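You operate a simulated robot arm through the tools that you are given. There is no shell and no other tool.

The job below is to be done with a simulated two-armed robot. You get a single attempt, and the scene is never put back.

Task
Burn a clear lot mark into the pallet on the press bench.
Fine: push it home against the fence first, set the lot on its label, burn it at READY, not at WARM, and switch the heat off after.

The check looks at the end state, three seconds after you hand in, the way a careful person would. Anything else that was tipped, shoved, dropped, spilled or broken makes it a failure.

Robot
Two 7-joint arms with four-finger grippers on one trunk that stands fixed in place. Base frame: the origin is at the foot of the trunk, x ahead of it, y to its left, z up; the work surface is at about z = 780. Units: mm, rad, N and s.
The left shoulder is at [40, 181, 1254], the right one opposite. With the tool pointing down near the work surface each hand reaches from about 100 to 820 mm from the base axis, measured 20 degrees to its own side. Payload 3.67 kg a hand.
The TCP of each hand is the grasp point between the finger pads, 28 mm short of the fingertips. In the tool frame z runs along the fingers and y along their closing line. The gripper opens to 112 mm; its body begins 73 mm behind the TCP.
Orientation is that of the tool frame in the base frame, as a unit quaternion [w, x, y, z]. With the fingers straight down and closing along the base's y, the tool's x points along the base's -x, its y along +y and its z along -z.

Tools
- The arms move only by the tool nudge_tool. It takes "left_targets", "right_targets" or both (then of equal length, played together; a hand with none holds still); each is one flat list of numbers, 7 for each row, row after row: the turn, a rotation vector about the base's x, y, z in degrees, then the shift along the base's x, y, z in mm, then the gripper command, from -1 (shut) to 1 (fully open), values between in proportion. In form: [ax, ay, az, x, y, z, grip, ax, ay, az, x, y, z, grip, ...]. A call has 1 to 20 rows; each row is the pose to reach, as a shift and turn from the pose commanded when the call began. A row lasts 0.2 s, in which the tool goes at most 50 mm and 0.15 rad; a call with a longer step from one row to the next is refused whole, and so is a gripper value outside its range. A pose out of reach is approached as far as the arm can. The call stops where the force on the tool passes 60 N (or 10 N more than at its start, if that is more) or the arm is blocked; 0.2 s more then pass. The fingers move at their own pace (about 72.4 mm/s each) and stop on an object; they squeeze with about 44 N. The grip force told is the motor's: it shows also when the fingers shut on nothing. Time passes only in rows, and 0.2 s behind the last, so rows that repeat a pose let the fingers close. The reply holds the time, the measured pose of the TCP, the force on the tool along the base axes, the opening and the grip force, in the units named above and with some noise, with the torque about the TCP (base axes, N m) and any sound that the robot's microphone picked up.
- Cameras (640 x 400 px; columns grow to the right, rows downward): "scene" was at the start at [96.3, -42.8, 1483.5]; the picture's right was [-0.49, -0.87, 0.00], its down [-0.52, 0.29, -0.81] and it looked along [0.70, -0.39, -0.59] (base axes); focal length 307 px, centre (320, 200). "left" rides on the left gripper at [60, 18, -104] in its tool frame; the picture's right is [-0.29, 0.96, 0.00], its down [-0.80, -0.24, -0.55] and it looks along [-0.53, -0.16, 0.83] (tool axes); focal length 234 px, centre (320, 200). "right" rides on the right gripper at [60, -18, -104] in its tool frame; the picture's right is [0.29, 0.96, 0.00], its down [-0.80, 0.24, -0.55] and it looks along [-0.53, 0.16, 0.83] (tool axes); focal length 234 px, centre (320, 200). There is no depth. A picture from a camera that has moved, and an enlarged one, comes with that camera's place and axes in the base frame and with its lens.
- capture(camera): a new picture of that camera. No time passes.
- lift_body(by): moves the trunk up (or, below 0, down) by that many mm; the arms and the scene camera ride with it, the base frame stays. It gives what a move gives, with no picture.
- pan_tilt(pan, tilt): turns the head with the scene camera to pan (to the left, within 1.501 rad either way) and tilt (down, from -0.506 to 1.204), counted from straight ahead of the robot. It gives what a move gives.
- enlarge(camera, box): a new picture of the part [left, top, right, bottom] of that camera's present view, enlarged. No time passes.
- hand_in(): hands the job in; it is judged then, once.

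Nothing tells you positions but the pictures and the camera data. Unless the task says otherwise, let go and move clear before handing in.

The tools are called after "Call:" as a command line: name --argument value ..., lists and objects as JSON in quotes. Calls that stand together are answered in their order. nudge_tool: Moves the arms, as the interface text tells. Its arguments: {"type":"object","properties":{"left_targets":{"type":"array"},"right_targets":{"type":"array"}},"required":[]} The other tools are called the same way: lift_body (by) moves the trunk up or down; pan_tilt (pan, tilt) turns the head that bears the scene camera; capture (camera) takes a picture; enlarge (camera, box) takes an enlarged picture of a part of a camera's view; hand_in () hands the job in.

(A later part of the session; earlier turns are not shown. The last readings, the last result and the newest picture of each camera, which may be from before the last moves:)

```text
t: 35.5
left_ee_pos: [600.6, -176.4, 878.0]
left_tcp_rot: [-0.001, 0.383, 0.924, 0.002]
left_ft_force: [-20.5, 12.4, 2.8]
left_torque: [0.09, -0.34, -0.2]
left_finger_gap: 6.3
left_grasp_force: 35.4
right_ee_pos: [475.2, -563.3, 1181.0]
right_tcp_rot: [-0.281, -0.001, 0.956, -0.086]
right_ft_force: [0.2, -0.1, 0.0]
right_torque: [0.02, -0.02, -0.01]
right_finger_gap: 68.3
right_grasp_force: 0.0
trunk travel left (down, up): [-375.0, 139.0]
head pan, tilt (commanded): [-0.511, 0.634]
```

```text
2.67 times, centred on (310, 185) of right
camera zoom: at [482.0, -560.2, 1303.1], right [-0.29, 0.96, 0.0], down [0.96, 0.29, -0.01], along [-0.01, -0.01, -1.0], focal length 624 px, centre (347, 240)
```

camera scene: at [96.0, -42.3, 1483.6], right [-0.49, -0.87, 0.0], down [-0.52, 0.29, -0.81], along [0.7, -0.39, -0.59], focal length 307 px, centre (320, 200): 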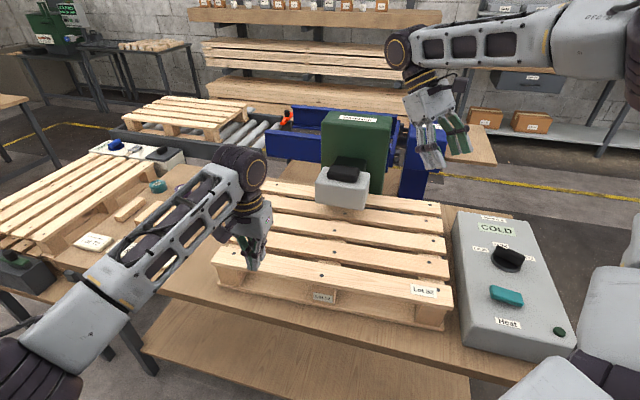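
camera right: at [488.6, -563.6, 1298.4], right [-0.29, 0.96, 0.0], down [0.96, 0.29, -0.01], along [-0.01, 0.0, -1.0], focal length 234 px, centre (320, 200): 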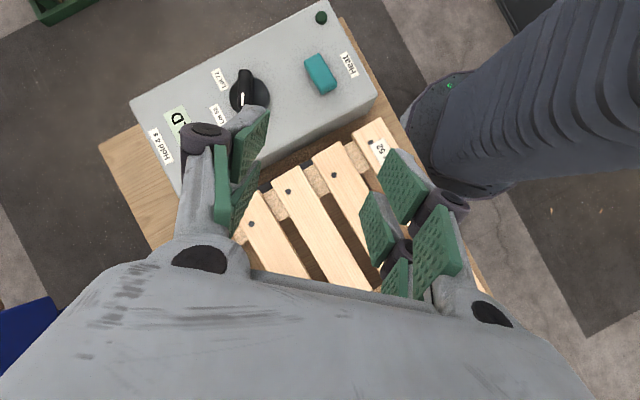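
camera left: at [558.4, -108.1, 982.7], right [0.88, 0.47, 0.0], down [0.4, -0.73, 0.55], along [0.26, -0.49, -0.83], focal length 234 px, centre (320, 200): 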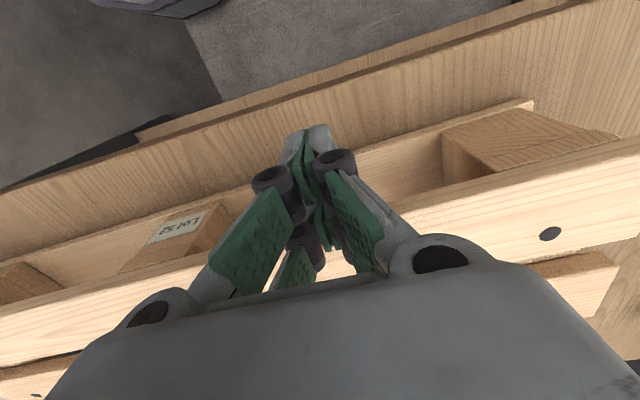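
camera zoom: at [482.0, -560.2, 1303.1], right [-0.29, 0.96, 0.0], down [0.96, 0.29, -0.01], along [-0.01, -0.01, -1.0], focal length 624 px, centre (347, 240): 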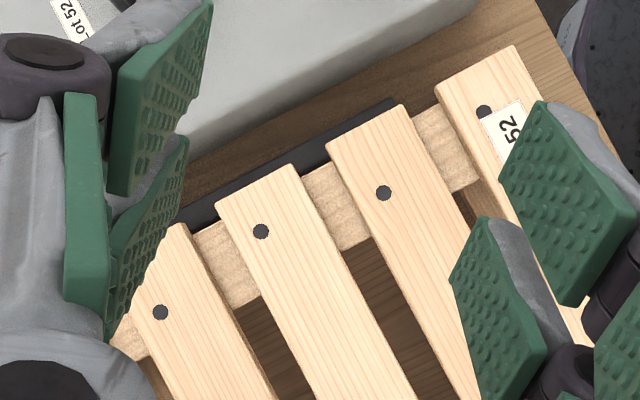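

Both the pallet's end and the fence now look parallel in the downward view, and the back push reads about 23 N. I'll zoom in on the gap to see how the end sits against the right fence arm.

Call:
enlarge --camera "right" --box '[270, 150, 350, 210]'

Call:
enlarge --camera "right" --box '[330, 110, 410, 170]'

Call:
enlarge --camera "scene" --box '[390, 180, 470, 330]'

Call:
enlarge --camera "scene" --box '[240, 160, 460, 330]'

```text
6.67 times, centred on (310, 180) of right
camera zoom: at [482.0, -560.2, 1303.1], right [-0.29, 0.96, 0.0], down [0.96, 0.29, -0.01], along [-0.01, -0.01, -1.0], focal length 1561 px, centre (387, 333)
```

zoom: 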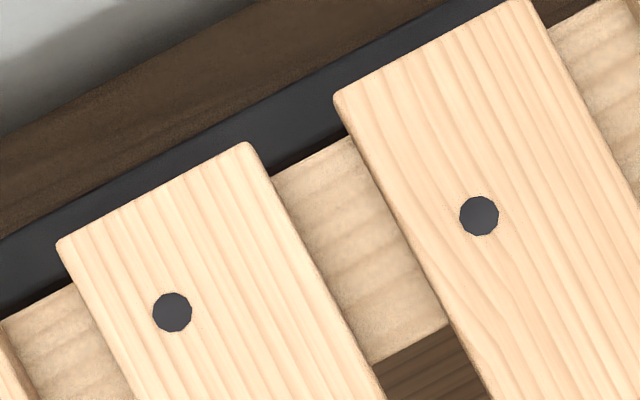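

```text
6.67 times, centred on (370, 140) of right
camera zoom: at [482.0, -560.2, 1303.1], right [-0.29, 0.96, 0.0], down [0.96, 0.29, -0.01], along [-0.01, -0.01, -1.0], focal length 1561 px, centre (-13, 600)
```

zoom: 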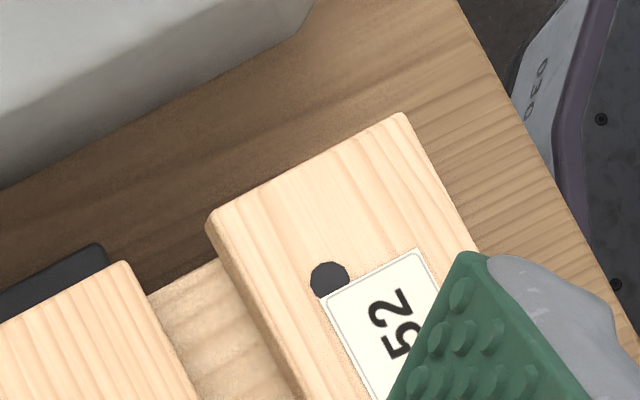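

```text
2.67 times, centred on (430, 255) of scene
camera zoom: at [92.9, -41.7, 1483.8], right [-0.49, -0.87, 0.0], down [-0.51, 0.29, -0.81], along [0.7, -0.4, -0.59], focal length 818 px, centre (27, 53)
```

zoom: 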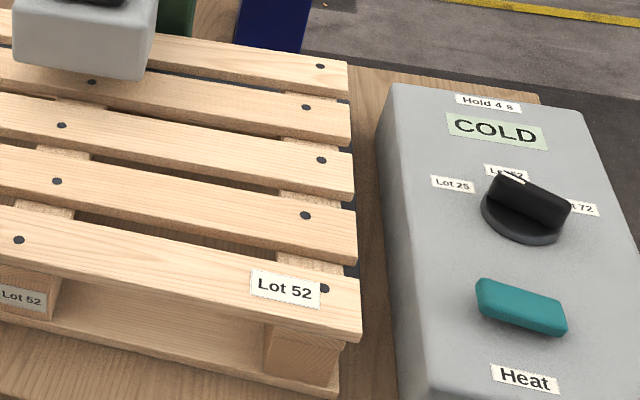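

```text
2.35 times, centred on (350, 245) of scene
camera zoom: at [92.9, -41.7, 1483.8], right [-0.49, -0.87, 0.0], down [-0.51, 0.29, -0.81], along [0.7, -0.4, -0.59], focal length 722 px, centre (249, 94)
```

zoom: 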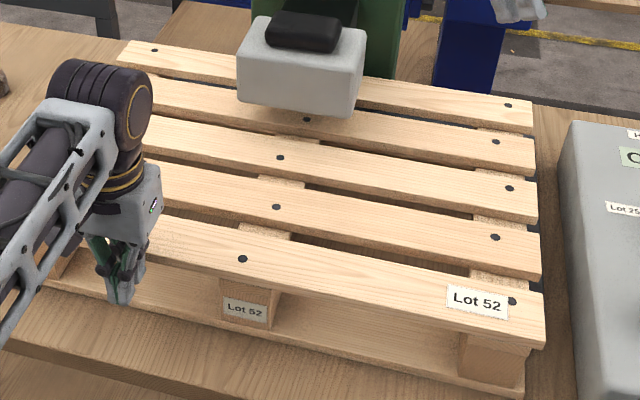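

The pallet end is now parallel to the fence, within about 0.5° and 2 mm of the right arm, and pressed to the back fence by the left hand. While the left keeps holding, I'll bring the right hand back upright over the second slat for a final pull to the right.

Call:
nudge_tool --right_targets '[1.9, -6.5, 0, 0, 5, 0, 0.22, 3.9, -12.9, 0, 5, 15, -5, 0.22, 5.8, -19.4, 0, 10, 25, -15, 0.22, 7.8, -25.8, 0, 15, 35, -30, 0.22, 9.7, -32.3, 0, 20, 45, -45, 0.22, 9.7, -32.3, 0, 20, 45, -45, 0.22]'

```text
t: 36.9
left_ee_pos: [601.6, -175.7, 877.6]
left_tcp_rot: [-0.001, 0.382, 0.924, 0.001]
left_ft_force: [-26.5, 16.2, -0.2]
left_torque: [0.31, 0.61, -0.19]
left_finger_gap: 5.9
left_grasp_force: 35.7
right_ee_pos: [495.5, -520.1, 1136.7]
right_tcp_rot: [-0.001, -0.001, 1.0, -0.004]
right_ft_force: [1.1, -0.4, -0.2]
right_torque: [0.01, -0.01, 0.01]
right_finger_gap: 68.4
right_grasp_force: 0.1
trunk travel left (down, up): [-375.0, 139.0]
head pan, tilt (commanded): [-0.511, 0.634]
```

Call:
nudge_tool --right_targets '[0, 0, 7.5, 4, 11, -15, 0.19, 0, 0, 15, 8, 22, -40, 0.19, 0, 0, 22.5, 12, 33, -70, 0.19, 0, 0, 30, 16, 44, -105, 0.19, 0, 0, 37.5, 20, 55, -140, 0.19, 0, 0, 45, 25, 67, -175, 0.19, 0, 0, 45, 25, 67, -200, 0.19, 0, 0, 45, 25, 67, -210, 0.19, 0, 0, 45, 25, 67, -210, 0.19]'

Call:
capture --camera "right"

Call:
capture --camera "scene"

```text
t: 38.9
left_ee_pos: [600.8, -175.1, 877.9]
left_tcp_rot: [-0.002, 0.383, 0.924, 0.002]
left_ft_force: [-25.4, 16.3, 0.1]
left_torque: [0.15, 0.54, -0.18]
left_finger_gap: 5.9
left_grasp_force: 35.7
right_ee_pos: [519.5, -449.9, 926.1]
right_tcp_rot: [-0.001, -0.384, 0.923, -0.004]
right_ft_force: [-0.5, -0.4, -0.1]
right_torque: [0.0, 0.02, 0.01]
right_finger_gap: 66.4
right_grasp_force: 0.1
trunk travel left (down, up): [-375.0, 139.0]
head pan, tilt (commanded): [-0.511, 0.634]
```

```text
taken
camera right: at [491.3, -504.2, 1031.5], right [-0.88, 0.47, -0.01], down [0.39, 0.74, 0.55], along [0.26, 0.48, -0.84], focal length 234 px, centre (320, 200)
```

right: 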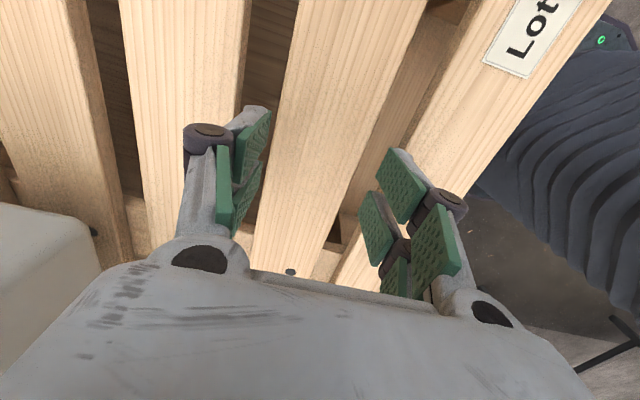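

```text
taken
camera scene: at [93.2, -40.8, 1483.8], right [-0.49, -0.87, 0.0], down [-0.51, 0.29, -0.81], along [0.7, -0.4, -0.59], focal length 307 px, centre (320, 200)
```

scene: 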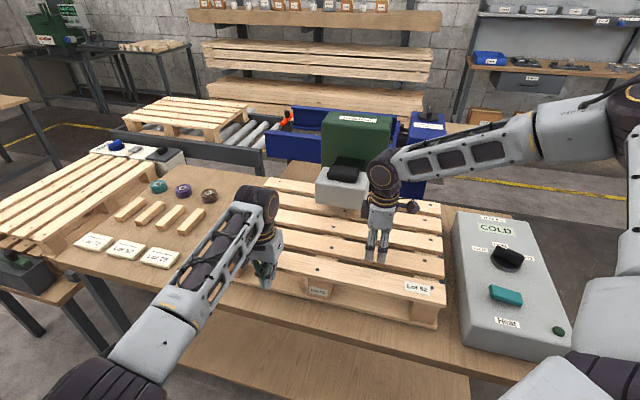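

Call:
enlarge --camera "right" --box '[180, 70, 340, 190]'

Call:
enlarge --camera "right" --box '[330, 120, 490, 240]'

```text
3.33 times, centred on (260, 130) of right
camera zoom: at [491.3, -504.2, 1031.5], right [-0.88, 0.47, -0.01], down [0.39, 0.74, 0.55], along [0.26, 0.48, -0.84], focal length 781 px, centre (520, 433)
```

zoom: 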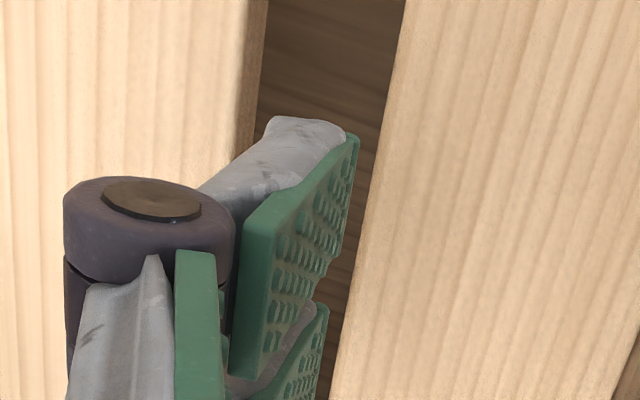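

```text
3.33 times, centred on (410, 180) of right
camera zoom: at [491.3, -504.2, 1031.5], right [-0.88, 0.47, -0.01], down [0.39, 0.74, 0.55], along [0.26, 0.48, -0.84], focal length 781 px, centre (20, 267)
```

zoom: 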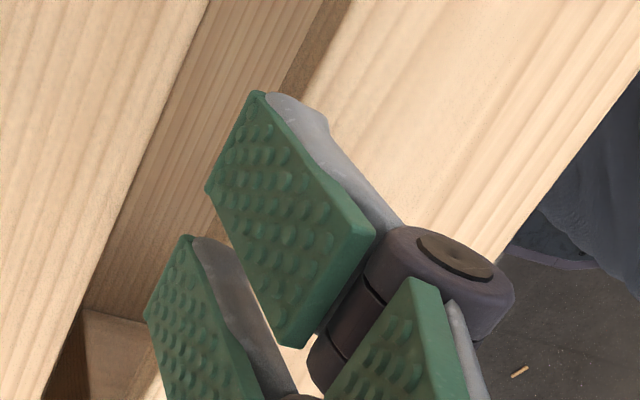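

Call:
nudge_tool --right_targets '[0, 0, 0, 2.3, -2.3, -5, 0.19, 0, 0, 0, 2.3, -2.3, -15, 0.19, 0, 0, 0, 2.3, -2.3, -26, 0.19, 0, 0, 0, 2.3, -2.3, -38, 0.19, 0, 0, 0, 2.3, -2.3, -38, 0.19]'

```text
t: 40.1
left_ee_pos: [601.2, -175.1, 878.2]
left_tcp_rot: [-0.001, 0.381, 0.924, 0.002]
left_ft_force: [-25.6, 18.1, 0.6]
left_torque: [0.2, 0.6, -0.16]
left_finger_gap: 6.1
left_grasp_force: 35.2
right_ee_pos: [522.5, -454.6, 888.4]
right_tcp_rot: [-0.001, -0.384, 0.923, -0.005]
right_ft_force: [-0.3, -0.2, -0.1]
right_torque: [0.0, 0.0, 0.01]
right_finger_gap: 66.5
right_grasp_force: 0.0
trunk travel left (down, up): [-375.0, 139.0]
head pan, tilt (commanded): [-0.511, 0.634]
```

Call:
nudge_tool --right_targets '[0, 0, 0, 0, 0, 0, 0, 0, 0, 0, 0, 0, 0, -0.6, 0, 0, 0, 0, 0, 0, -0.6, 0, 0, 0, 0, 0, 0, -0.6]'

```text
t: 41.1
left_ee_pos: [601.7, -176.3, 879.0]
left_tcp_rot: [0.0, 0.381, 0.924, 0.001]
left_ft_force: [-18.9, 11.0, -0.2]
left_torque: [0.5, 0.58, -0.15]
left_finger_gap: 6.1
left_grasp_force: 35.5
right_ee_pos: [521.9, -452.2, 887.6]
right_tcp_rot: [-0.002, -0.383, 0.924, -0.005]
right_ft_force: [-10.6, 10.2, 5.4]
right_torque: [0.96, 0.67, -0.24]
right_finger_gap: 59.6
right_grasp_force: 43.5
trunk travel left (down, up): [-375.0, 139.0]
head pan, tilt (commanded): [-0.511, 0.634]
```

Call:
nudge_tool --right_targets '[0, 0, 0, -1, -1, 0, -0.6, 0, 0, 0, -2, -2, 0, -0.6, 0, 0, 0, -3, -3, 0, -0.6, 0, 0, 0, -4, -4, 0, -0.6, 0, 0, 0, -5, -5, 0, -0.6, 0, 0, 0, -5, -5, 0, -0.6]'

```text
t: 42.5
left_ee_pos: [603.9, -172.5, 877.5]
left_tcp_rot: [0.0, 0.381, 0.925, 0.001]
left_ft_force: [-14.4, 12.5, -3.4]
left_torque: [0.45, 0.32, -0.06]
left_finger_gap: 6.3
left_grasp_force: 35.8
right_ee_pos: [521.8, -454.5, 890.2]
right_tcp_rot: [0.001, -0.384, 0.923, -0.005]
right_ft_force: [12.9, 39.3, 2.1]
right_torque: [1.31, -0.64, -0.68]
right_finger_gap: 59.6
right_grasp_force: 43.9
trunk travel left (down, up): [-375.0, 139.0]
head pan, tilt (commanded): [-0.511, 0.634]
```

Pulling right now gives a stiff 37 N with almost no motion, so the pallet is hard against the right fence and also pressed to the back fence. I'll relax gently, let go, and lift the right hand straight up while the left keeps holding.

Call:
nudge_tool --right_targets '[0, 0, 0, 0.7, 2.1, 0, -0.6, 0, 0, 0, 1.4, 4.2, 0, -0.6, 0, 0, 0, 1.4, 4.2, 0, 0.2, 0, 0, 0, 1.4, 4.2, 0, 0.2, 0, 0, 0, 1.4, 4.2, 0, 0.2]'

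```text
t: 43.7
left_ee_pos: [601.7, -174.3, 876.9]
left_tcp_rot: [-0.001, 0.381, 0.924, 0.001]
left_ft_force: [-14.5, 25.2, -2.5]
left_torque: [0.4, 0.02, 0.09]
left_finger_gap: 6.2
left_grasp_force: 35.4
right_ee_pos: [519.5, -456.4, 886.9]
right_tcp_rot: [-0.003, -0.383, 0.924, -0.005]
right_ft_force: [-0.4, 0.3, 0.6]
right_torque: [-0.02, -0.01, 0.01]
right_finger_gap: 67.1
right_grasp_force: 0.1
trunk travel left (down, up): [-375.0, 139.0]
head pan, tilt (commanded): [-0.511, 0.634]
```

Call:
nudge_tool --right_targets '[0, 0, 0, 0, 0, 15, 0.2, 0, 0, 0, 0, 0, 35, 0.2, 0, 0, 0, 0, 0, 65, 0.2, 0, 0, 0, 0, 0, 105, 0.2, 0, 0, 0, 0, 0, 150, 0.2, 0, 0, 0, 0, 0, 195, 0.2, 0, 0, 0, 0, 0, 230, 0.2, 0, 0, 0, 0, 0, 230, 0.2]' --left_targets '[0, 0, 0, 0, 0, 0, -1, 0, 0, 0, 0, 0, 0, -1, 0, 0, 0, -1.4, 1.4, 0, -1, 0, 0, 0, -4, 4, 0, -1, 0, 0, 0, -10, 10, 0, -1, 0, 0, 0, -20, 20, 10, -1, 0, 0, 0, -28, 28, 40, -1, 0, 0, 0, -28, 28, 80, -1]'

Call:
capture --camera "scene"

```text
t: 45.5
left_ee_pos: [573.4, -151.3, 956.8]
left_tcp_rot: [-0.001, 0.382, 0.924, 0.001]
left_ft_force: [-0.6, -0.8, 0.0]
left_torque: [-0.01, 0.02, 0.01]
left_finger_gap: 0.0
left_grasp_force: 35.7
right_ee_pos: [521.4, -456.7, 1118.2]
right_tcp_rot: [-0.002, -0.384, 0.923, -0.004]
right_ft_force: [-0.1, 0.6, 0.6]
right_torque: [0.0, 0.03, -0.04]
right_finger_gap: 67.4
right_grasp_force: 0.0
trunk travel left (down, up): [-375.0, 139.0]
head pan, tilt (commanded): [-0.511, 0.634]
```

```text
taken
camera scene: at [96.2, -43.3, 1483.5], right [-0.49, -0.87, 0.0], down [-0.52, 0.29, -0.81], along [0.7, -0.39, -0.59], focal length 307 px, centre (320, 200)
```

scene: 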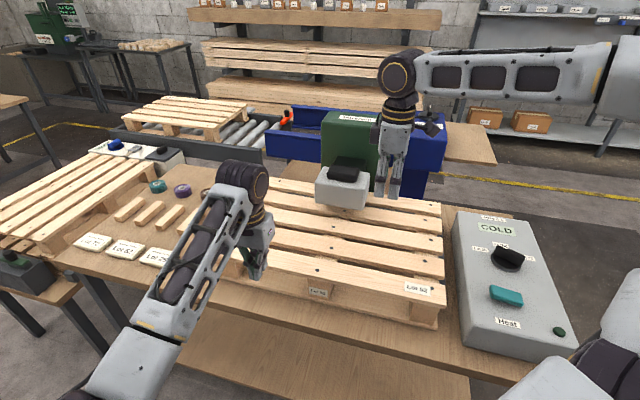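

The pallet is seated, so now the dial. I'll retract the left hand to its starting place and bring the right hand above the knob at about (338, -740), lined up with the pointer bar.

Call:
nudge_tool --left_targets '[0, 0, 0, -7, 12, 30, -1, 0, 0, 5, -14, 24, 60, -1, 0, 0, 10, -21, 36, 90, -1, 0, 0, 15, -28, 48, 120, -1, 0, 0, 22, -35, 60, 150, -1, 0, 0, 29, -42, 72, 180, -1, 0, 0, 36, -49, 84, 210, -1, 0, 0, 42, -56, 96, 240, -1, 0, 0, 45, -62, 108, 262, -1, 0, 0, 45, -68, 121, 272, -1]' --right_targets '[0, 0, 0, -10, -15, 0, 0.1, 0, 0, -4, -28, -43, -5, 0, 0, 0, -8, -46, -72, -10, -0.1, 0, 0, -12, -64, -100, -25, -0.1, 0, 0, -16, -82, -128, -40, -0.1, 0, 0, -20, -100, -156, -55, -0.1, 0, 0, -24, -118, -184, -70, -0.1, 0, 0, -28, -140, -218, -85, -0.1, 0, 0, -30, -162, -252, -100, -0.1, 0, 0, -30, -182.9, -283.8, -112, -0.1]'

Call:
capture --camera "right"

Call:
capture --camera "scene"

```text
t: 47.7
left_ee_pos: [505.4, -28.7, 1229.4]
left_tcp_rot: [0.0, -0.001, 1.0, 0.0]
left_ft_force: [-0.9, -0.2, -0.5]
left_torque: [0.0, -0.02, 0.0]
left_finger_gap: 0.0
left_grasp_force: 35.6
right_ee_pos: [335.6, -740.3, 1004.3]
right_tcp_rot: [-0.003, -0.131, 0.991, -0.002]
right_ft_force: [0.0, -1.1, 0.1]
right_torque: [0.0, 0.0, -0.01]
right_finger_gap: 50.3
right_grasp_force: 0.1
trunk travel left (down, up): [-375.0, 139.0]
head pan, tilt (commanded): [-0.511, 0.634]
```

```text
taken
camera right: at [284.2, -771.0, 1110.3], right [-0.53, 0.85, 0.0], down [0.71, 0.44, 0.55], along [0.47, 0.29, -0.84], focal length 234 px, centre (320, 200)
```

right: 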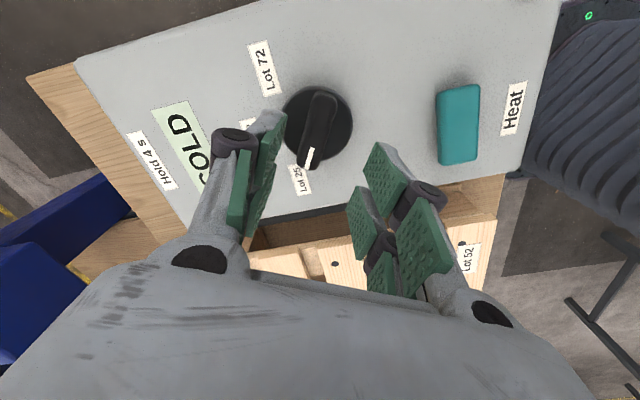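

```text
taken
camera scene: at [95.4, -42.6, 1483.6], right [-0.49, -0.87, 0.0], down [-0.52, 0.29, -0.81], along [0.7, -0.39, -0.59], focal length 307 px, centre (320, 200)
```

scene: 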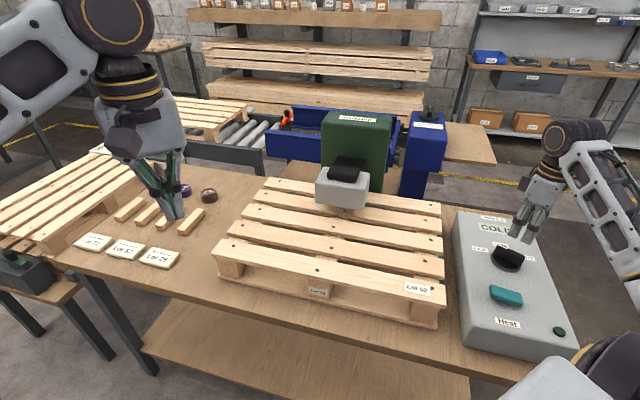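

Call:
enlarge --camera "right" --box '[240, 70, 400, 220]'

```text
2.67 times, centred on (320, 145) of right
camera zoom: at [284.2, -771.0, 1110.3], right [-0.53, 0.85, 0.0], down [0.71, 0.44, 0.55], along [0.47, 0.29, -0.84], focal length 624 px, centre (320, 347)
```

zoom: 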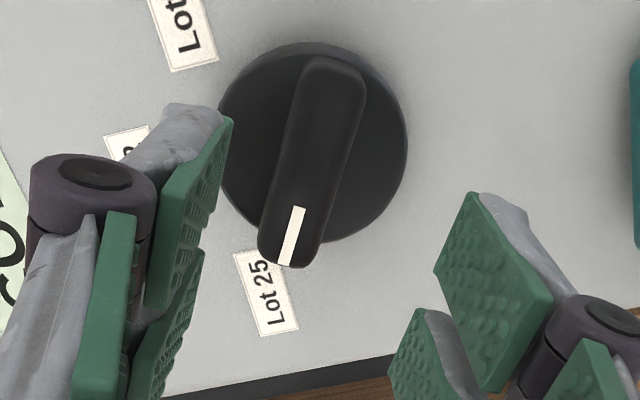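

Call:
nudge_tool --right_targets '[0, 0, 2, 3, -0.5, -30, -0.1, 0, 0, 2, 3, -0.5, -60, -0.1, 0, 0, 2, 3, -0.5, -75, -0.1, 0, 0, 2, 3, -0.5, -85, -0.1, 0, 0, 2, 3, -0.5, -93, -0.1, 0, 0, 2, 3, -0.5, -93, -0.1]'

Call:
capture --camera "right"

Call:
enlarge --camera "scene" --box '[440, 190, 600, 310]'

```text
t: 49.1
left_ee_pos: [507.5, -30.0, 1229.5]
left_tcp_rot: [0.0, -0.001, 1.0, 0.0]
left_ft_force: [0.6, -0.1, 0.4]
left_torque: [0.0, -0.02, 0.01]
left_finger_gap: 0.0
left_grasp_force: 36.2
right_ee_pos: [340.9, -739.7, 911.8]
right_tcp_rot: [-0.003, -0.148, 0.989, -0.003]
right_ft_force: [0.2, -0.1, 1.0]
right_torque: [-0.01, 0.03, 0.0]
right_finger_gap: 50.2
right_grasp_force: 0.0
trunk travel left (down, up): [-375.0, 139.0]
head pan, tilt (commanded): [-0.511, 0.634]
```

```text
taken
camera right: at [290.6, -773.6, 1016.7], right [-0.56, 0.83, 0.0], down [0.69, 0.47, 0.55], along [0.46, 0.3, -0.84], focal length 234 px, centre (320, 200)
```

right: 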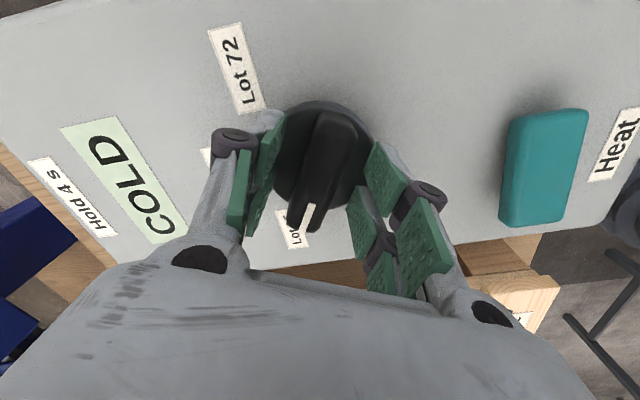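

```text
3.33 times, centred on (520, 250) of scene
camera zoom: at [96.2, -42.8, 1483.5], right [-0.49, -0.87, 0.0], down [-0.52, 0.29, -0.81], along [0.7, -0.39, -0.59], focal length 1023 px, centre (-347, 33)
```

zoom: 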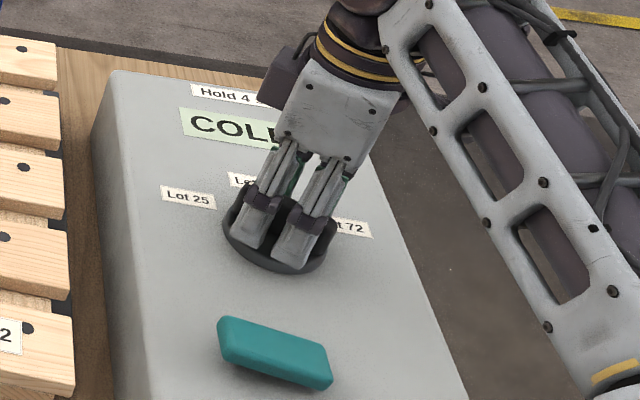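

The fingers straddle the bar. I'll close on it and turn it clockwise toward Lot 52.

Call:
nudge_tool --right_targets '[0, 0, 0, 0, 0, 0, -0.5, 0, 0, 0, 0, 0, 0, -0.9, 0, 0, 0, 0, 0, 0, -0.9, 0, 0, 0, 0, 0, 0, -0.9]'

Call:
enlarge --camera "right" --box '[220, 80, 420, 270]'

```text
t: 50.1
left_ee_pos: [506.8, -30.7, 1229.3]
left_tcp_rot: [0.0, 0.0, 1.0, 0.0]
left_ft_force: [-0.4, -0.2, -0.6]
left_torque: [-0.01, 0.0, 0.0]
left_finger_gap: 0.0
left_grasp_force: 35.8
right_ee_pos: [340.7, -741.3, 911.7]
right_tcp_rot: [-0.003, -0.148, 0.989, -0.003]
right_ft_force: [3.2, -4.1, 0.7]
right_torque: [-0.09, -0.11, -2.04]
right_finger_gap: 22.2
right_grasp_force: 44.9
trunk travel left (down, up): [-375.0, 139.0]
head pan, tilt (commanded): [-0.511, 0.634]
```

```text
2.11 times, centred on (320, 175) of right
camera zoom: at [290.6, -774.3, 1016.7], right [-0.56, 0.83, 0.0], down [0.7, 0.47, 0.55], along [0.46, 0.3, -0.84], focal length 493 px, centre (320, 253)
```

zoom: 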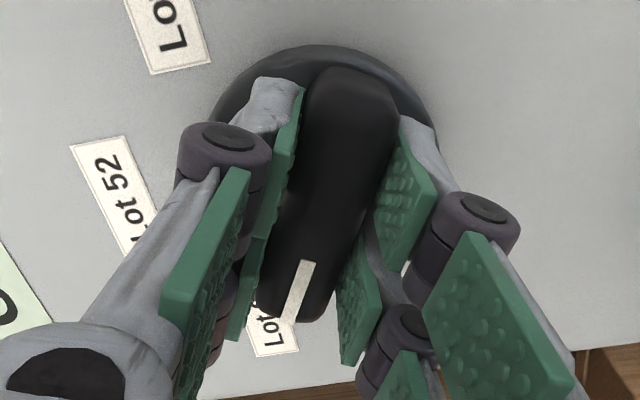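

Call:
nudge_tool --right_targets '[0, 0, -6, 0, 0, 0, -0.9, 0, 0, -12, 0, 0, 0, -0.9, 0, 0, -18, 0, 0, 0, -0.9, 0, 0, -24, 0, 0, 0, -0.9, 0, 0, -30, 0, 0, 0, -0.9]'

Call:
enlarge --camera "scene" --box '[440, 190, 600, 310]'

```text
t: 51.3
left_ee_pos: [507.0, -29.5, 1230.3]
left_tcp_rot: [-0.001, 0.0, 1.0, 0.0]
left_ft_force: [0.3, 0.1, 0.0]
left_torque: [0.01, 0.0, 0.01]
left_finger_gap: 0.2
left_grasp_force: 35.6
right_ee_pos: [341.4, -741.4, 910.8]
right_tcp_rot: [-0.004, 0.113, 0.994, -0.002]
right_ft_force: [4.1, -7.3, 6.5]
right_torque: [0.15, 0.9, 0.02]
right_finger_gap: 22.2
right_grasp_force: 45.0
trunk travel left (down, up): [-375.0, 139.0]
head pan, tilt (commanded): [-0.511, 0.634]
```

```text
3.33 times, centred on (520, 250) of scene
camera zoom: at [96.7, -43.1, 1483.5], right [-0.49, -0.87, 0.0], down [-0.52, 0.29, -0.81], along [0.7, -0.39, -0.59], focal length 1023 px, centre (-347, 33)
```

zoom: 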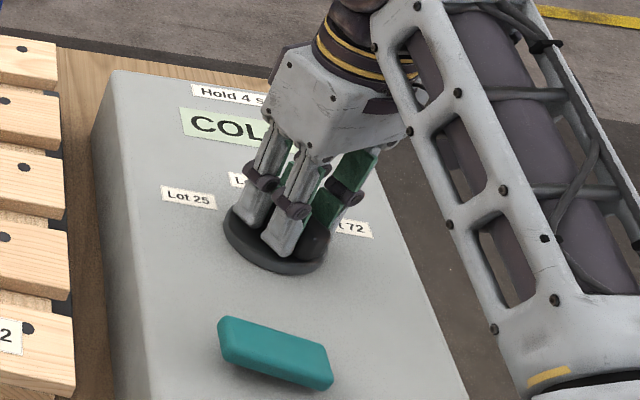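

Call:
nudge_tool --right_targets '[0, 0, -6, 0, 0, 0, -0.9, 0, 0, -12, 0, 0, 0, -0.9, 0, 0, -18, 0, 0, 0, -0.9, 0, 0, -24, 0, 0, 0, -0.9, 0, 0, -30, 0, 0, 0, -0.9, 0, 0, -31.5, 0, 0, 0, -0.9, 0, 0, -31.5, 0, 0, 0, -0.9]'

Call:
capture --camera "right"

Call:
enlarge --camera "scene" --box '[440, 190, 600, 310]'

```text
t: 52.9
left_ee_pos: [507.2, -29.2, 1230.1]
left_tcp_rot: [0.0, 0.0, 1.0, 0.0]
left_ft_force: [0.0, -0.1, 0.1]
left_torque: [0.01, 0.0, 0.0]
left_finger_gap: 0.0
left_grasp_force: 35.8
right_ee_pos: [340.1, -740.6, 911.4]
right_tcp_rot: [-0.004, 0.378, 0.926, -0.001]
right_ft_force: [7.0, -10.3, 11.4]
right_torque: [-0.17, -0.18, -0.04]
right_finger_gap: 22.0
right_grasp_force: 45.0
trunk travel left (down, up): [-375.0, 139.0]
head pan, tilt (commanded): [-0.511, 0.634]
```

```text
taken
camera right: at [287.8, -711.0, 1016.6], right [0.47, 0.89, 0.0], down [0.74, -0.39, 0.55], along [0.48, -0.26, -0.84], focal length 234 px, centre (320, 200)
```

right: 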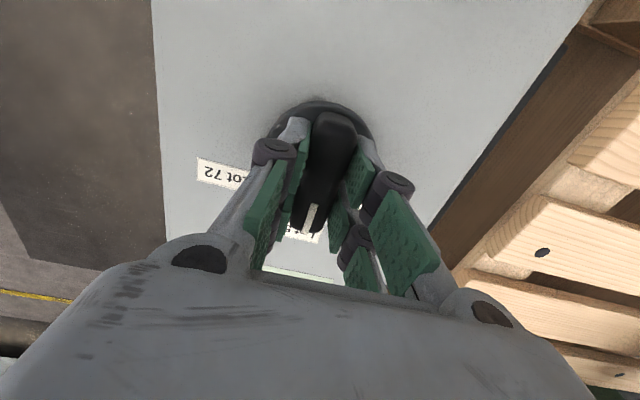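

```text
3.33 times, centred on (520, 250) of scene
camera zoom: at [96.6, -42.8, 1483.5], right [-0.49, -0.87, 0.0], down [-0.52, 0.29, -0.81], along [0.7, -0.39, -0.59], focal length 1023 px, centre (-347, 33)
```

zoom: 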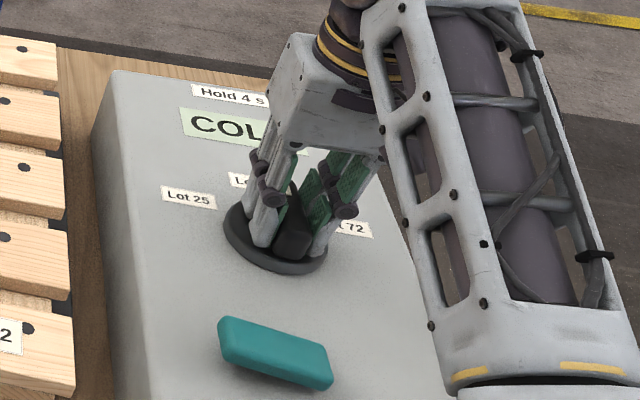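

Call:
nudge_tool --right_targets '[0, 0, 0, 0, 0, 0, -0.5, 0, 0, 0, 0, 0, 0, -0.1, 0, 0, 0, 0, 0, 0, -0.1, 0, 0, 0, 0, 0, 15, -0.1, 0, 0, 0, 0, 0, 45, -0.1, 0, 0, 0, 0, 0, 85, -0.1, 0, 0, 0, 0, 0, 120, -0.1]'

Call:
capture --camera "right"

Call:
enlarge --camera "scene" --box '[440, 190, 600, 310]'

```text
t: 54.5
left_ee_pos: [506.4, -30.1, 1229.8]
left_tcp_rot: [0.0, 0.0, 1.0, 0.0]
left_ft_force: [0.7, 0.7, 0.4]
left_torque: [-0.01, -0.03, 0.0]
left_finger_gap: 0.0
left_grasp_force: 35.5
right_ee_pos: [340.7, -739.4, 1031.7]
right_tcp_rot: [-0.005, 0.378, 0.926, 0.0]
right_ft_force: [-0.3, 0.2, -0.3]
right_torque: [-0.04, 0.0, -0.01]
right_finger_gap: 50.4
right_grasp_force: 0.1
trunk travel left (down, up): [-375.0, 139.0]
head pan, tilt (commanded): [-0.511, 0.634]
```

```text
taken
camera right: at [287.3, -709.3, 1137.1], right [0.46, 0.89, 0.0], down [0.74, -0.39, 0.55], along [0.48, -0.26, -0.84], focal length 234 px, centre (320, 200)
```

right: 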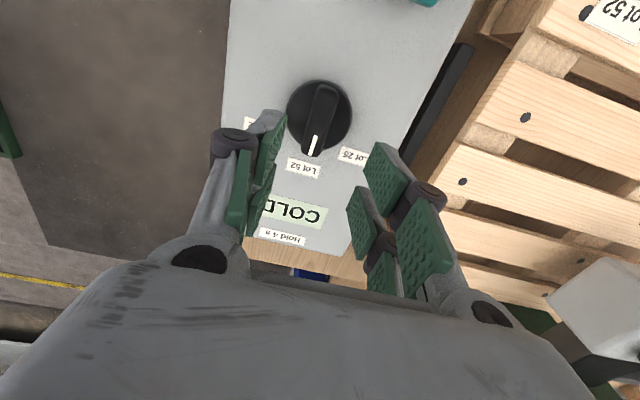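

```text
3.33 times, centred on (520, 250) of scene
camera zoom: at [96.0, -42.2, 1483.6], right [-0.49, -0.87, 0.0], down [-0.52, 0.29, -0.81], along [0.7, -0.39, -0.59], focal length 1023 px, centre (-347, 33)
```

zoom: 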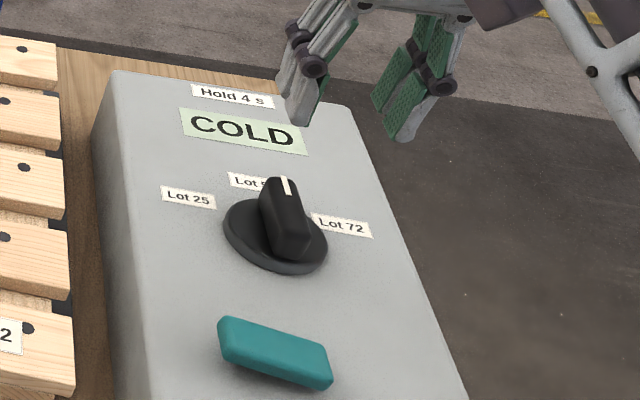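

Call:
enlarge --camera "right" --box '[250, 70, 390, 180]'

Call:
enlarge --camera "right" --box '[390, 0, 590, 180]'

```text
3.64 times, centred on (320, 125) of right
camera zoom: at [287.3, -709.3, 1137.1], right [0.46, 0.89, 0.0], down [0.74, -0.39, 0.55], along [0.48, -0.26, -0.84], focal length 852 px, centre (320, 473)
```

zoom: 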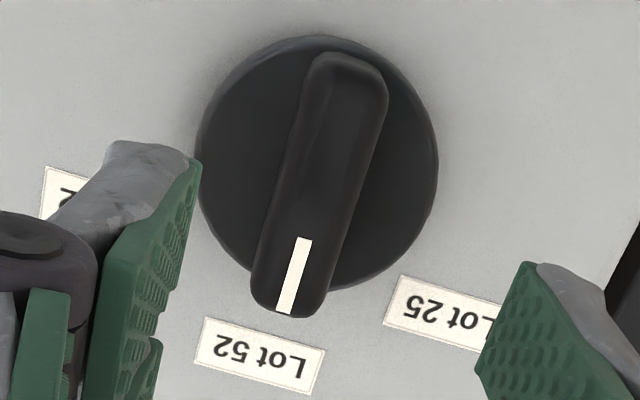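

```text
2.22 times, centred on (490, 90) of right
camera zoom: at [287.3, -709.3, 1137.1], right [0.46, 0.89, 0.0], down [0.74, -0.39, 0.55], along [0.48, -0.26, -0.84], focal length 520 px, centre (-58, 444)
```

zoom: 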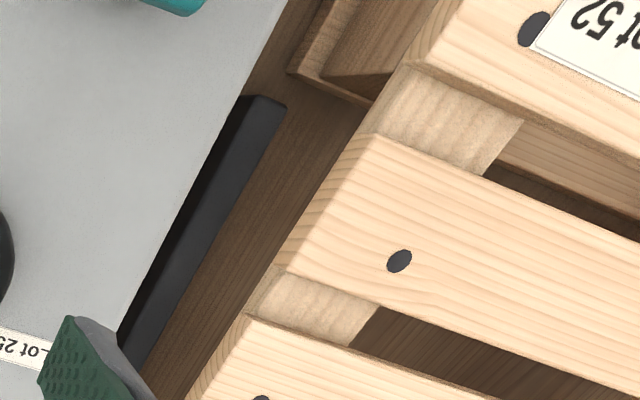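

The dial now points squarely at Lot 52. Before heating I'll check the fence contact again, since this view shows the fence from the outside. I'll raise and turn the hand for a view of the whole right fence arm.

Call:
nudge_tool --right_targets '[0, 0, 4, 0, 0, 40, 0.4, 0, 0, 8, 0, 0, 80, 0.8, 0, 0, 12, 0, 0, 120, 1, 0, 0, 15, 0, 0, 160, 1, 0, 0, 15, 0, 0, 200, 1, 0, 0, 15, 0, 0, 200, 1]'

Call:
capture --camera "right"

Call:
enlarge --camera "right" --box '[280, 50, 460, 230]'

```text
t: 55.9
left_ee_pos: [505.7, -30.1, 1230.2]
left_tcp_rot: [0.0, -0.001, 1.0, -0.001]
left_ft_force: [-0.1, -0.4, 0.4]
left_torque: [0.01, 0.02, -0.03]
left_finger_gap: 0.0
left_grasp_force: 35.3
right_ee_pos: [353.9, -737.6, 1189.8]
right_tcp_rot: [0.002, 0.253, 0.967, -0.002]
right_ft_force: [-0.7, 0.7, 0.2]
right_torque: [0.0, 0.02, -0.02]
right_finger_gap: 112.4
right_grasp_force: 0.0
right hand out of reach, approached as far as the arm can: row 4, 5, 6
trunk travel left (down, up): [-375.0, 139.0]
head pan, tilt (commanded): [-0.511, 0.634]
```

```text
taken
camera right: at [294.5, -722.0, 1294.2], right [0.22, 0.98, 0.0], down [0.81, -0.18, 0.56], along [0.54, -0.12, -0.83], focal length 234 px, centre (320, 200)
```

right: 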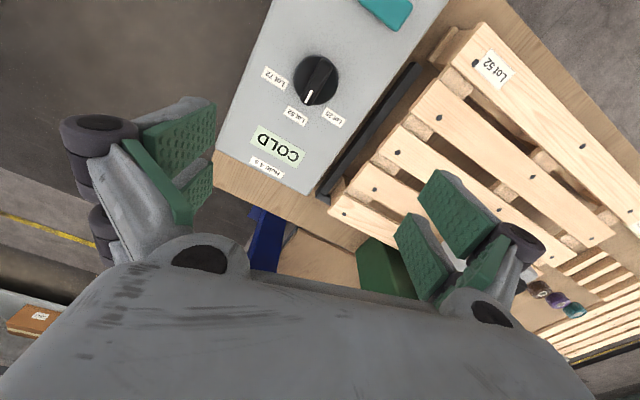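

```text
2.22 times, centred on (370, 140) of right
camera zoom: at [294.5, -722.0, 1294.2], right [0.22, 0.98, 0.0], down [0.81, -0.18, 0.56], along [0.54, -0.12, -0.83], focal length 520 px, centre (209, 333)
```

zoom: 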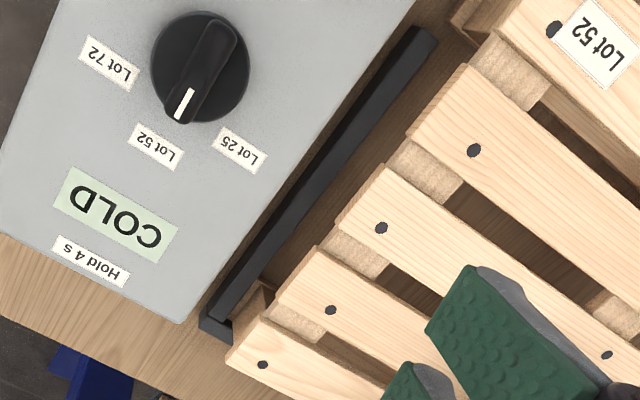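

Call:
enlarge --camera "right" --box '[310, 150, 390, 220]'

Call:
enlarge --camera "right" --box '[360, 40, 460, 150]'

```text
5.71 times, centred on (350, 185) of right
camera zoom: at [294.5, -722.0, 1294.2], right [0.22, 0.98, 0.0], down [0.81, -0.18, 0.56], along [0.54, -0.12, -0.83], focal length 1338 px, centre (149, 286)
```

zoom: 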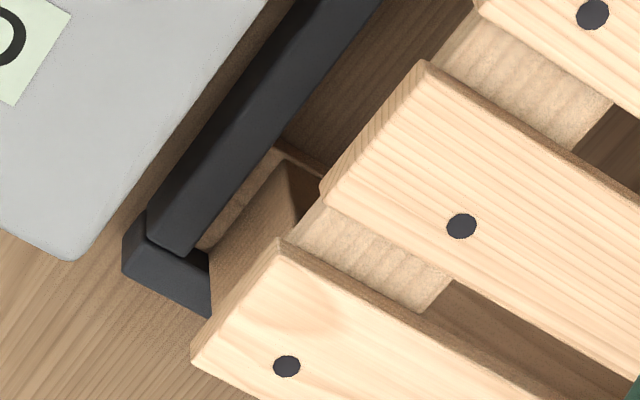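

```text
3.64 times, centred on (410, 95) of right
camera zoom: at [294.5, -722.0, 1294.2], right [0.22, 0.98, 0.0], down [0.81, -0.18, 0.56], along [0.54, -0.12, -0.83], focal length 852 px, centre (-7, 582)
```

zoom: 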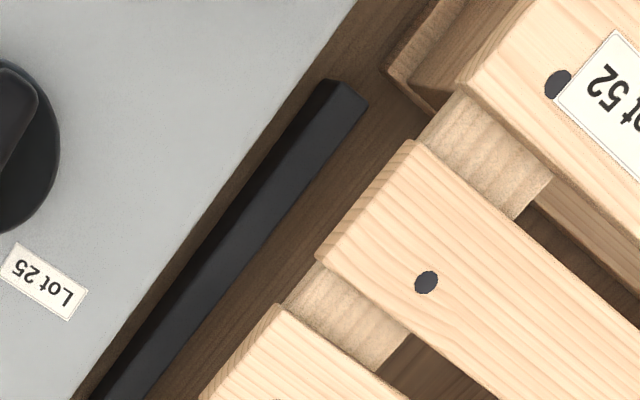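

Call:
enlarge --camera "right" --box '[318, 175, 350, 215]'

Call:
enlarge --camera "scene" --box '[250, 170, 330, 220]'

Call:
enlarge --camera "scene" --box '[370, 180, 450, 230]'

```text
10.00 times, centred on (334, 195) of right
camera zoom: at [294.5, -722.0, 1294.2], right [0.22, 0.98, 0.0], down [0.81, -0.18, 0.56], along [0.54, -0.12, -0.83], focal length 2342 px, centre (180, 250)
```

zoom: 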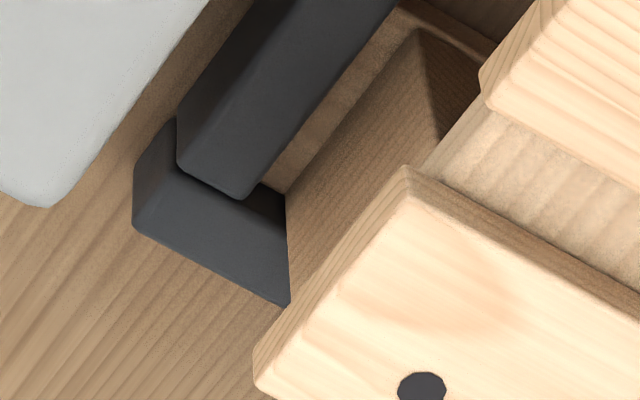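

```text
8.00 times, centred on (290, 195) of scene
camera zoom: at [95.9, -42.7, 1483.6], right [-0.49, -0.87, 0.0], down [-0.52, 0.29, -0.81], along [0.7, -0.39, -0.59], focal length 2456 px, centre (560, 240)
```

zoom: 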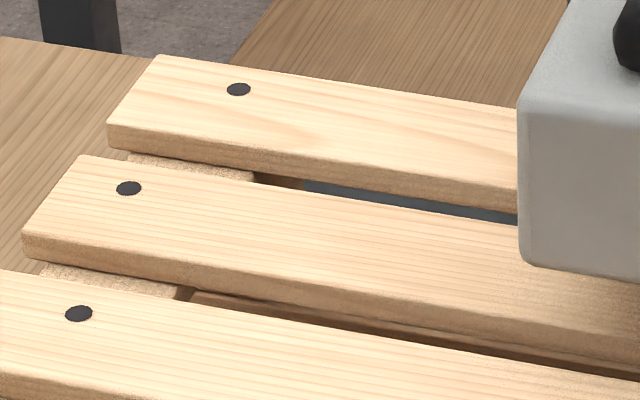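

```text
8.00 times, centred on (410, 205) of scene
camera zoom: at [95.9, -42.7, 1483.6], right [-0.49, -0.87, 0.0], down [-0.52, 0.29, -0.81], along [0.7, -0.39, -0.59], focal length 2456 px, centre (-400, 160)
```

zoom: 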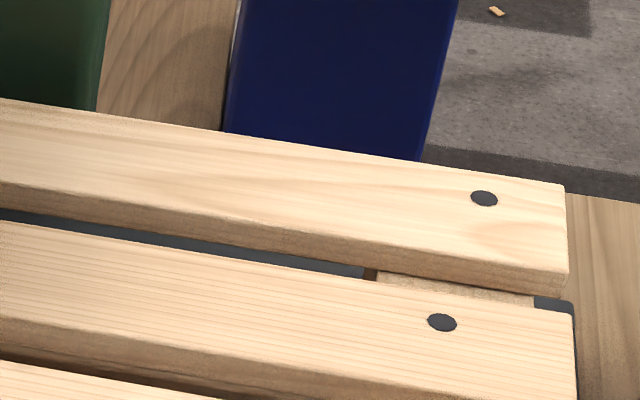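

The right end sits tight against the right fence arm, but the far-right corner shows a possible 5 mm gap to the back fence. With this right-hand view left in place to watch the corner, I'll bring the left hand to push the front edge further right.

Call:
nudge_tool --left_targets '[0, 0, -5, -14, -31, -20, -1, 0, 0, -10, -28, -62, -45, -1, 0, 0, -15, -42, -93, -70, -1, 0, 0, -20, -56, -124, -95, -1, 0, 0, -25, -70, -155, -120, -1, 0, 0, -30, -84, -186, -145, -1, 0, 0, -35, -98, -217, -170, -1, 0, 0, -40, -112, -248, -195, -1, 0, 0, -45, -126, -279, -215, -1, 0, 0, -45, -138, -309, -230, -1, 0, 0, -45, -138, -309, -230, -1]'

Call:
capture --camera "scene"

Call:
capture --camera "left"

```text
t: 58.3
left_ee_pos: [379.5, -311.8, 1009.6]
left_tcp_rot: [0.001, 0.383, 0.924, 0.001]
left_ft_force: [-0.4, -0.3, -0.4]
left_torque: [0.01, 0.0, 0.03]
left_finger_gap: 0.1
left_grasp_force: 35.2
left hand out of reach, approached as far as the arm can: row 10, 11
right_ee_pos: [353.7, -735.6, 1189.8]
right_tcp_rot: [0.002, 0.254, 0.967, -0.002]
right_ft_force: [1.3, 0.3, -0.3]
right_torque: [-0.03, 0.03, -0.01]
right_finger_gap: 112.0
right_grasp_force: 0.1
trunk travel left (down, up): [-375.0, 139.0]
head pan, tilt (commanded): [-0.511, 0.634]
```

```text
taken
camera scene: at [96.0, -43.0, 1483.5], right [-0.49, -0.87, 0.0], down [-0.52, 0.29, -0.81], along [0.7, -0.39, -0.59], focal length 307 px, centre (320, 200)
```

scene: 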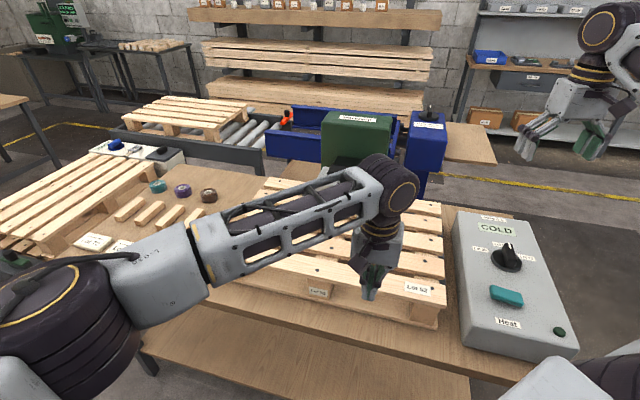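

```text
taken
camera left: at [349.6, -257.4, 1114.9], right [0.88, 0.47, 0.0], down [0.39, -0.73, 0.55], along [0.26, -0.49, -0.83], focal length 234 px, centre (320, 200)
```

left: 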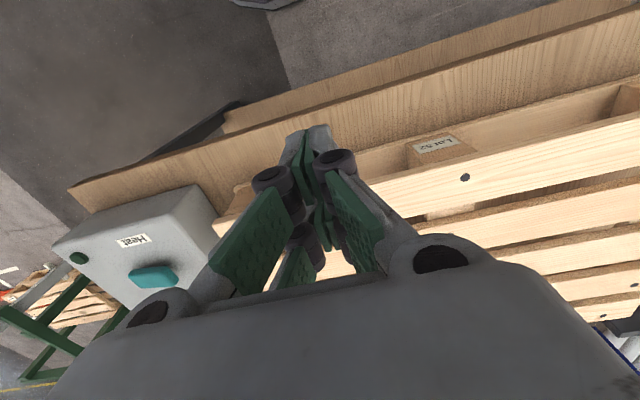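

Call:
nudge_tool --left_targets '[0, 0, 0, 12, 28, -20, -1, 0, 0, 0, 12, 28, -50, -1, 0, 0, 0, 12, 28, -80, -1, 0, 0, 0, 12, 28, -105, -1, 0, 0, 0, 12, 28, -122, -1, 0, 0, 0, 12, 28, -122, -1]'

Call:
capture --camera "left"

Call:
capture --camera "scene"

```text
t: 59.7
left_ee_pos: [392.1, -287.2, 888.3]
left_tcp_rot: [-0.001, 0.383, 0.924, 0.0]
left_ft_force: [-0.5, -0.2, 0.3]
left_torque: [-0.02, -0.02, 0.01]
left_finger_gap: 0.0
left_grasp_force: 35.9
right_ee_pos: [354.2, -737.6, 1189.5]
right_tcp_rot: [0.002, 0.254, 0.967, -0.002]
right_ft_force: [0.3, 0.6, 2.0]
right_torque: [-0.03, 0.03, -0.04]
right_finger_gap: 112.2
right_grasp_force: 0.1
trunk travel left (down, up): [-375.0, 139.0]
head pan, tilt (commanded): [-0.511, 0.634]
```

```text
taken
camera left: at [361.3, -230.8, 993.0], right [0.88, 0.47, 0.0], down [0.39, -0.73, 0.55], along [0.26, -0.49, -0.83], focal length 234 px, centre (320, 200)
```

left: 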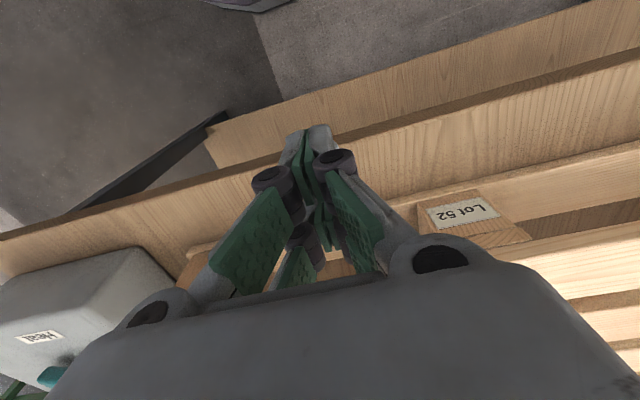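

```text
taken
camera scene: at [96.3, -42.8, 1483.6], right [-0.49, -0.87, 0.0], down [-0.52, 0.29, -0.81], along [0.7, -0.39, -0.59], focal length 307 px, centre (320, 200)
```

scene: 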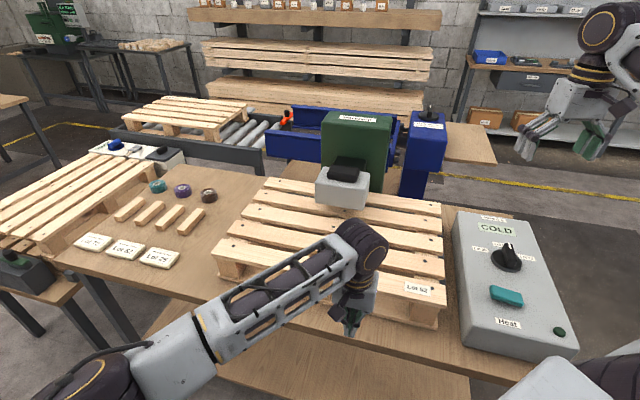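

Call:
nudge_tool --left_targets '[0, 0, 0, 10, -10, -5, -1, 0, 0, 0, 21, -21, -10, -1, 0, 0, 0, 32, -32, -10, -1, 0, 0, 0, 39, -39, -10, -1, 0, 0, 0, 42, -42, -10, -1, 0, 0, 0, 44, -44, -10, -1, 0, 0, 0, 46, -46, -10, -1]'

Call:
enlarge --camera "right" --box '[318, 175, 350, 215]'

```text
t: 61.3
left_ee_pos: [416.7, -292.4, 876.2]
left_tcp_rot: [-0.001, 0.375, 0.927, 0.004]
left_ft_force: [-0.1, -0.6, 0.2]
left_torque: [0.01, 0.02, 0.02]
left_finger_gap: 0.0
left_grasp_force: 35.5
left hand out of reach, approached as far as the arm can: row 2, 3, 4, 5, 6, 7
right_ee_pos: [354.6, -737.0, 1189.7]
right_tcp_rot: [0.002, 0.253, 0.967, -0.002]
right_ft_force: [-0.3, 0.3, -0.6]
right_torque: [0.02, -0.02, 0.0]
right_finger_gap: 112.1
right_grasp_force: 0.1
trunk travel left (down, up): [-375.0, 139.0]
head pan, tilt (commanded): [-0.511, 0.634]
```

```text
10.00 times, centred on (334, 195) of right
camera zoom: at [294.7, -722.3, 1293.9], right [0.22, 0.98, 0.0], down [0.81, -0.18, 0.56], along [0.54, -0.12, -0.83], focal length 2342 px, centre (180, 250)
```

zoom: 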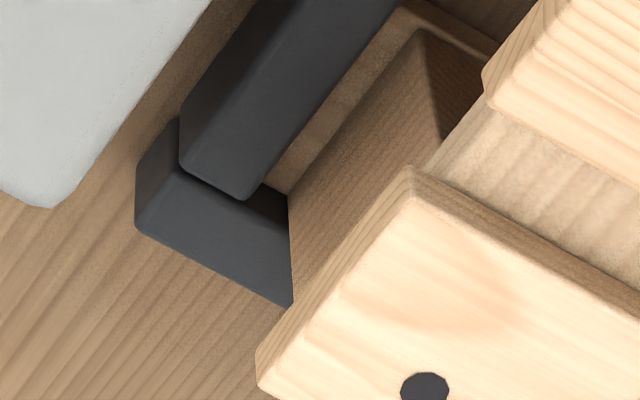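

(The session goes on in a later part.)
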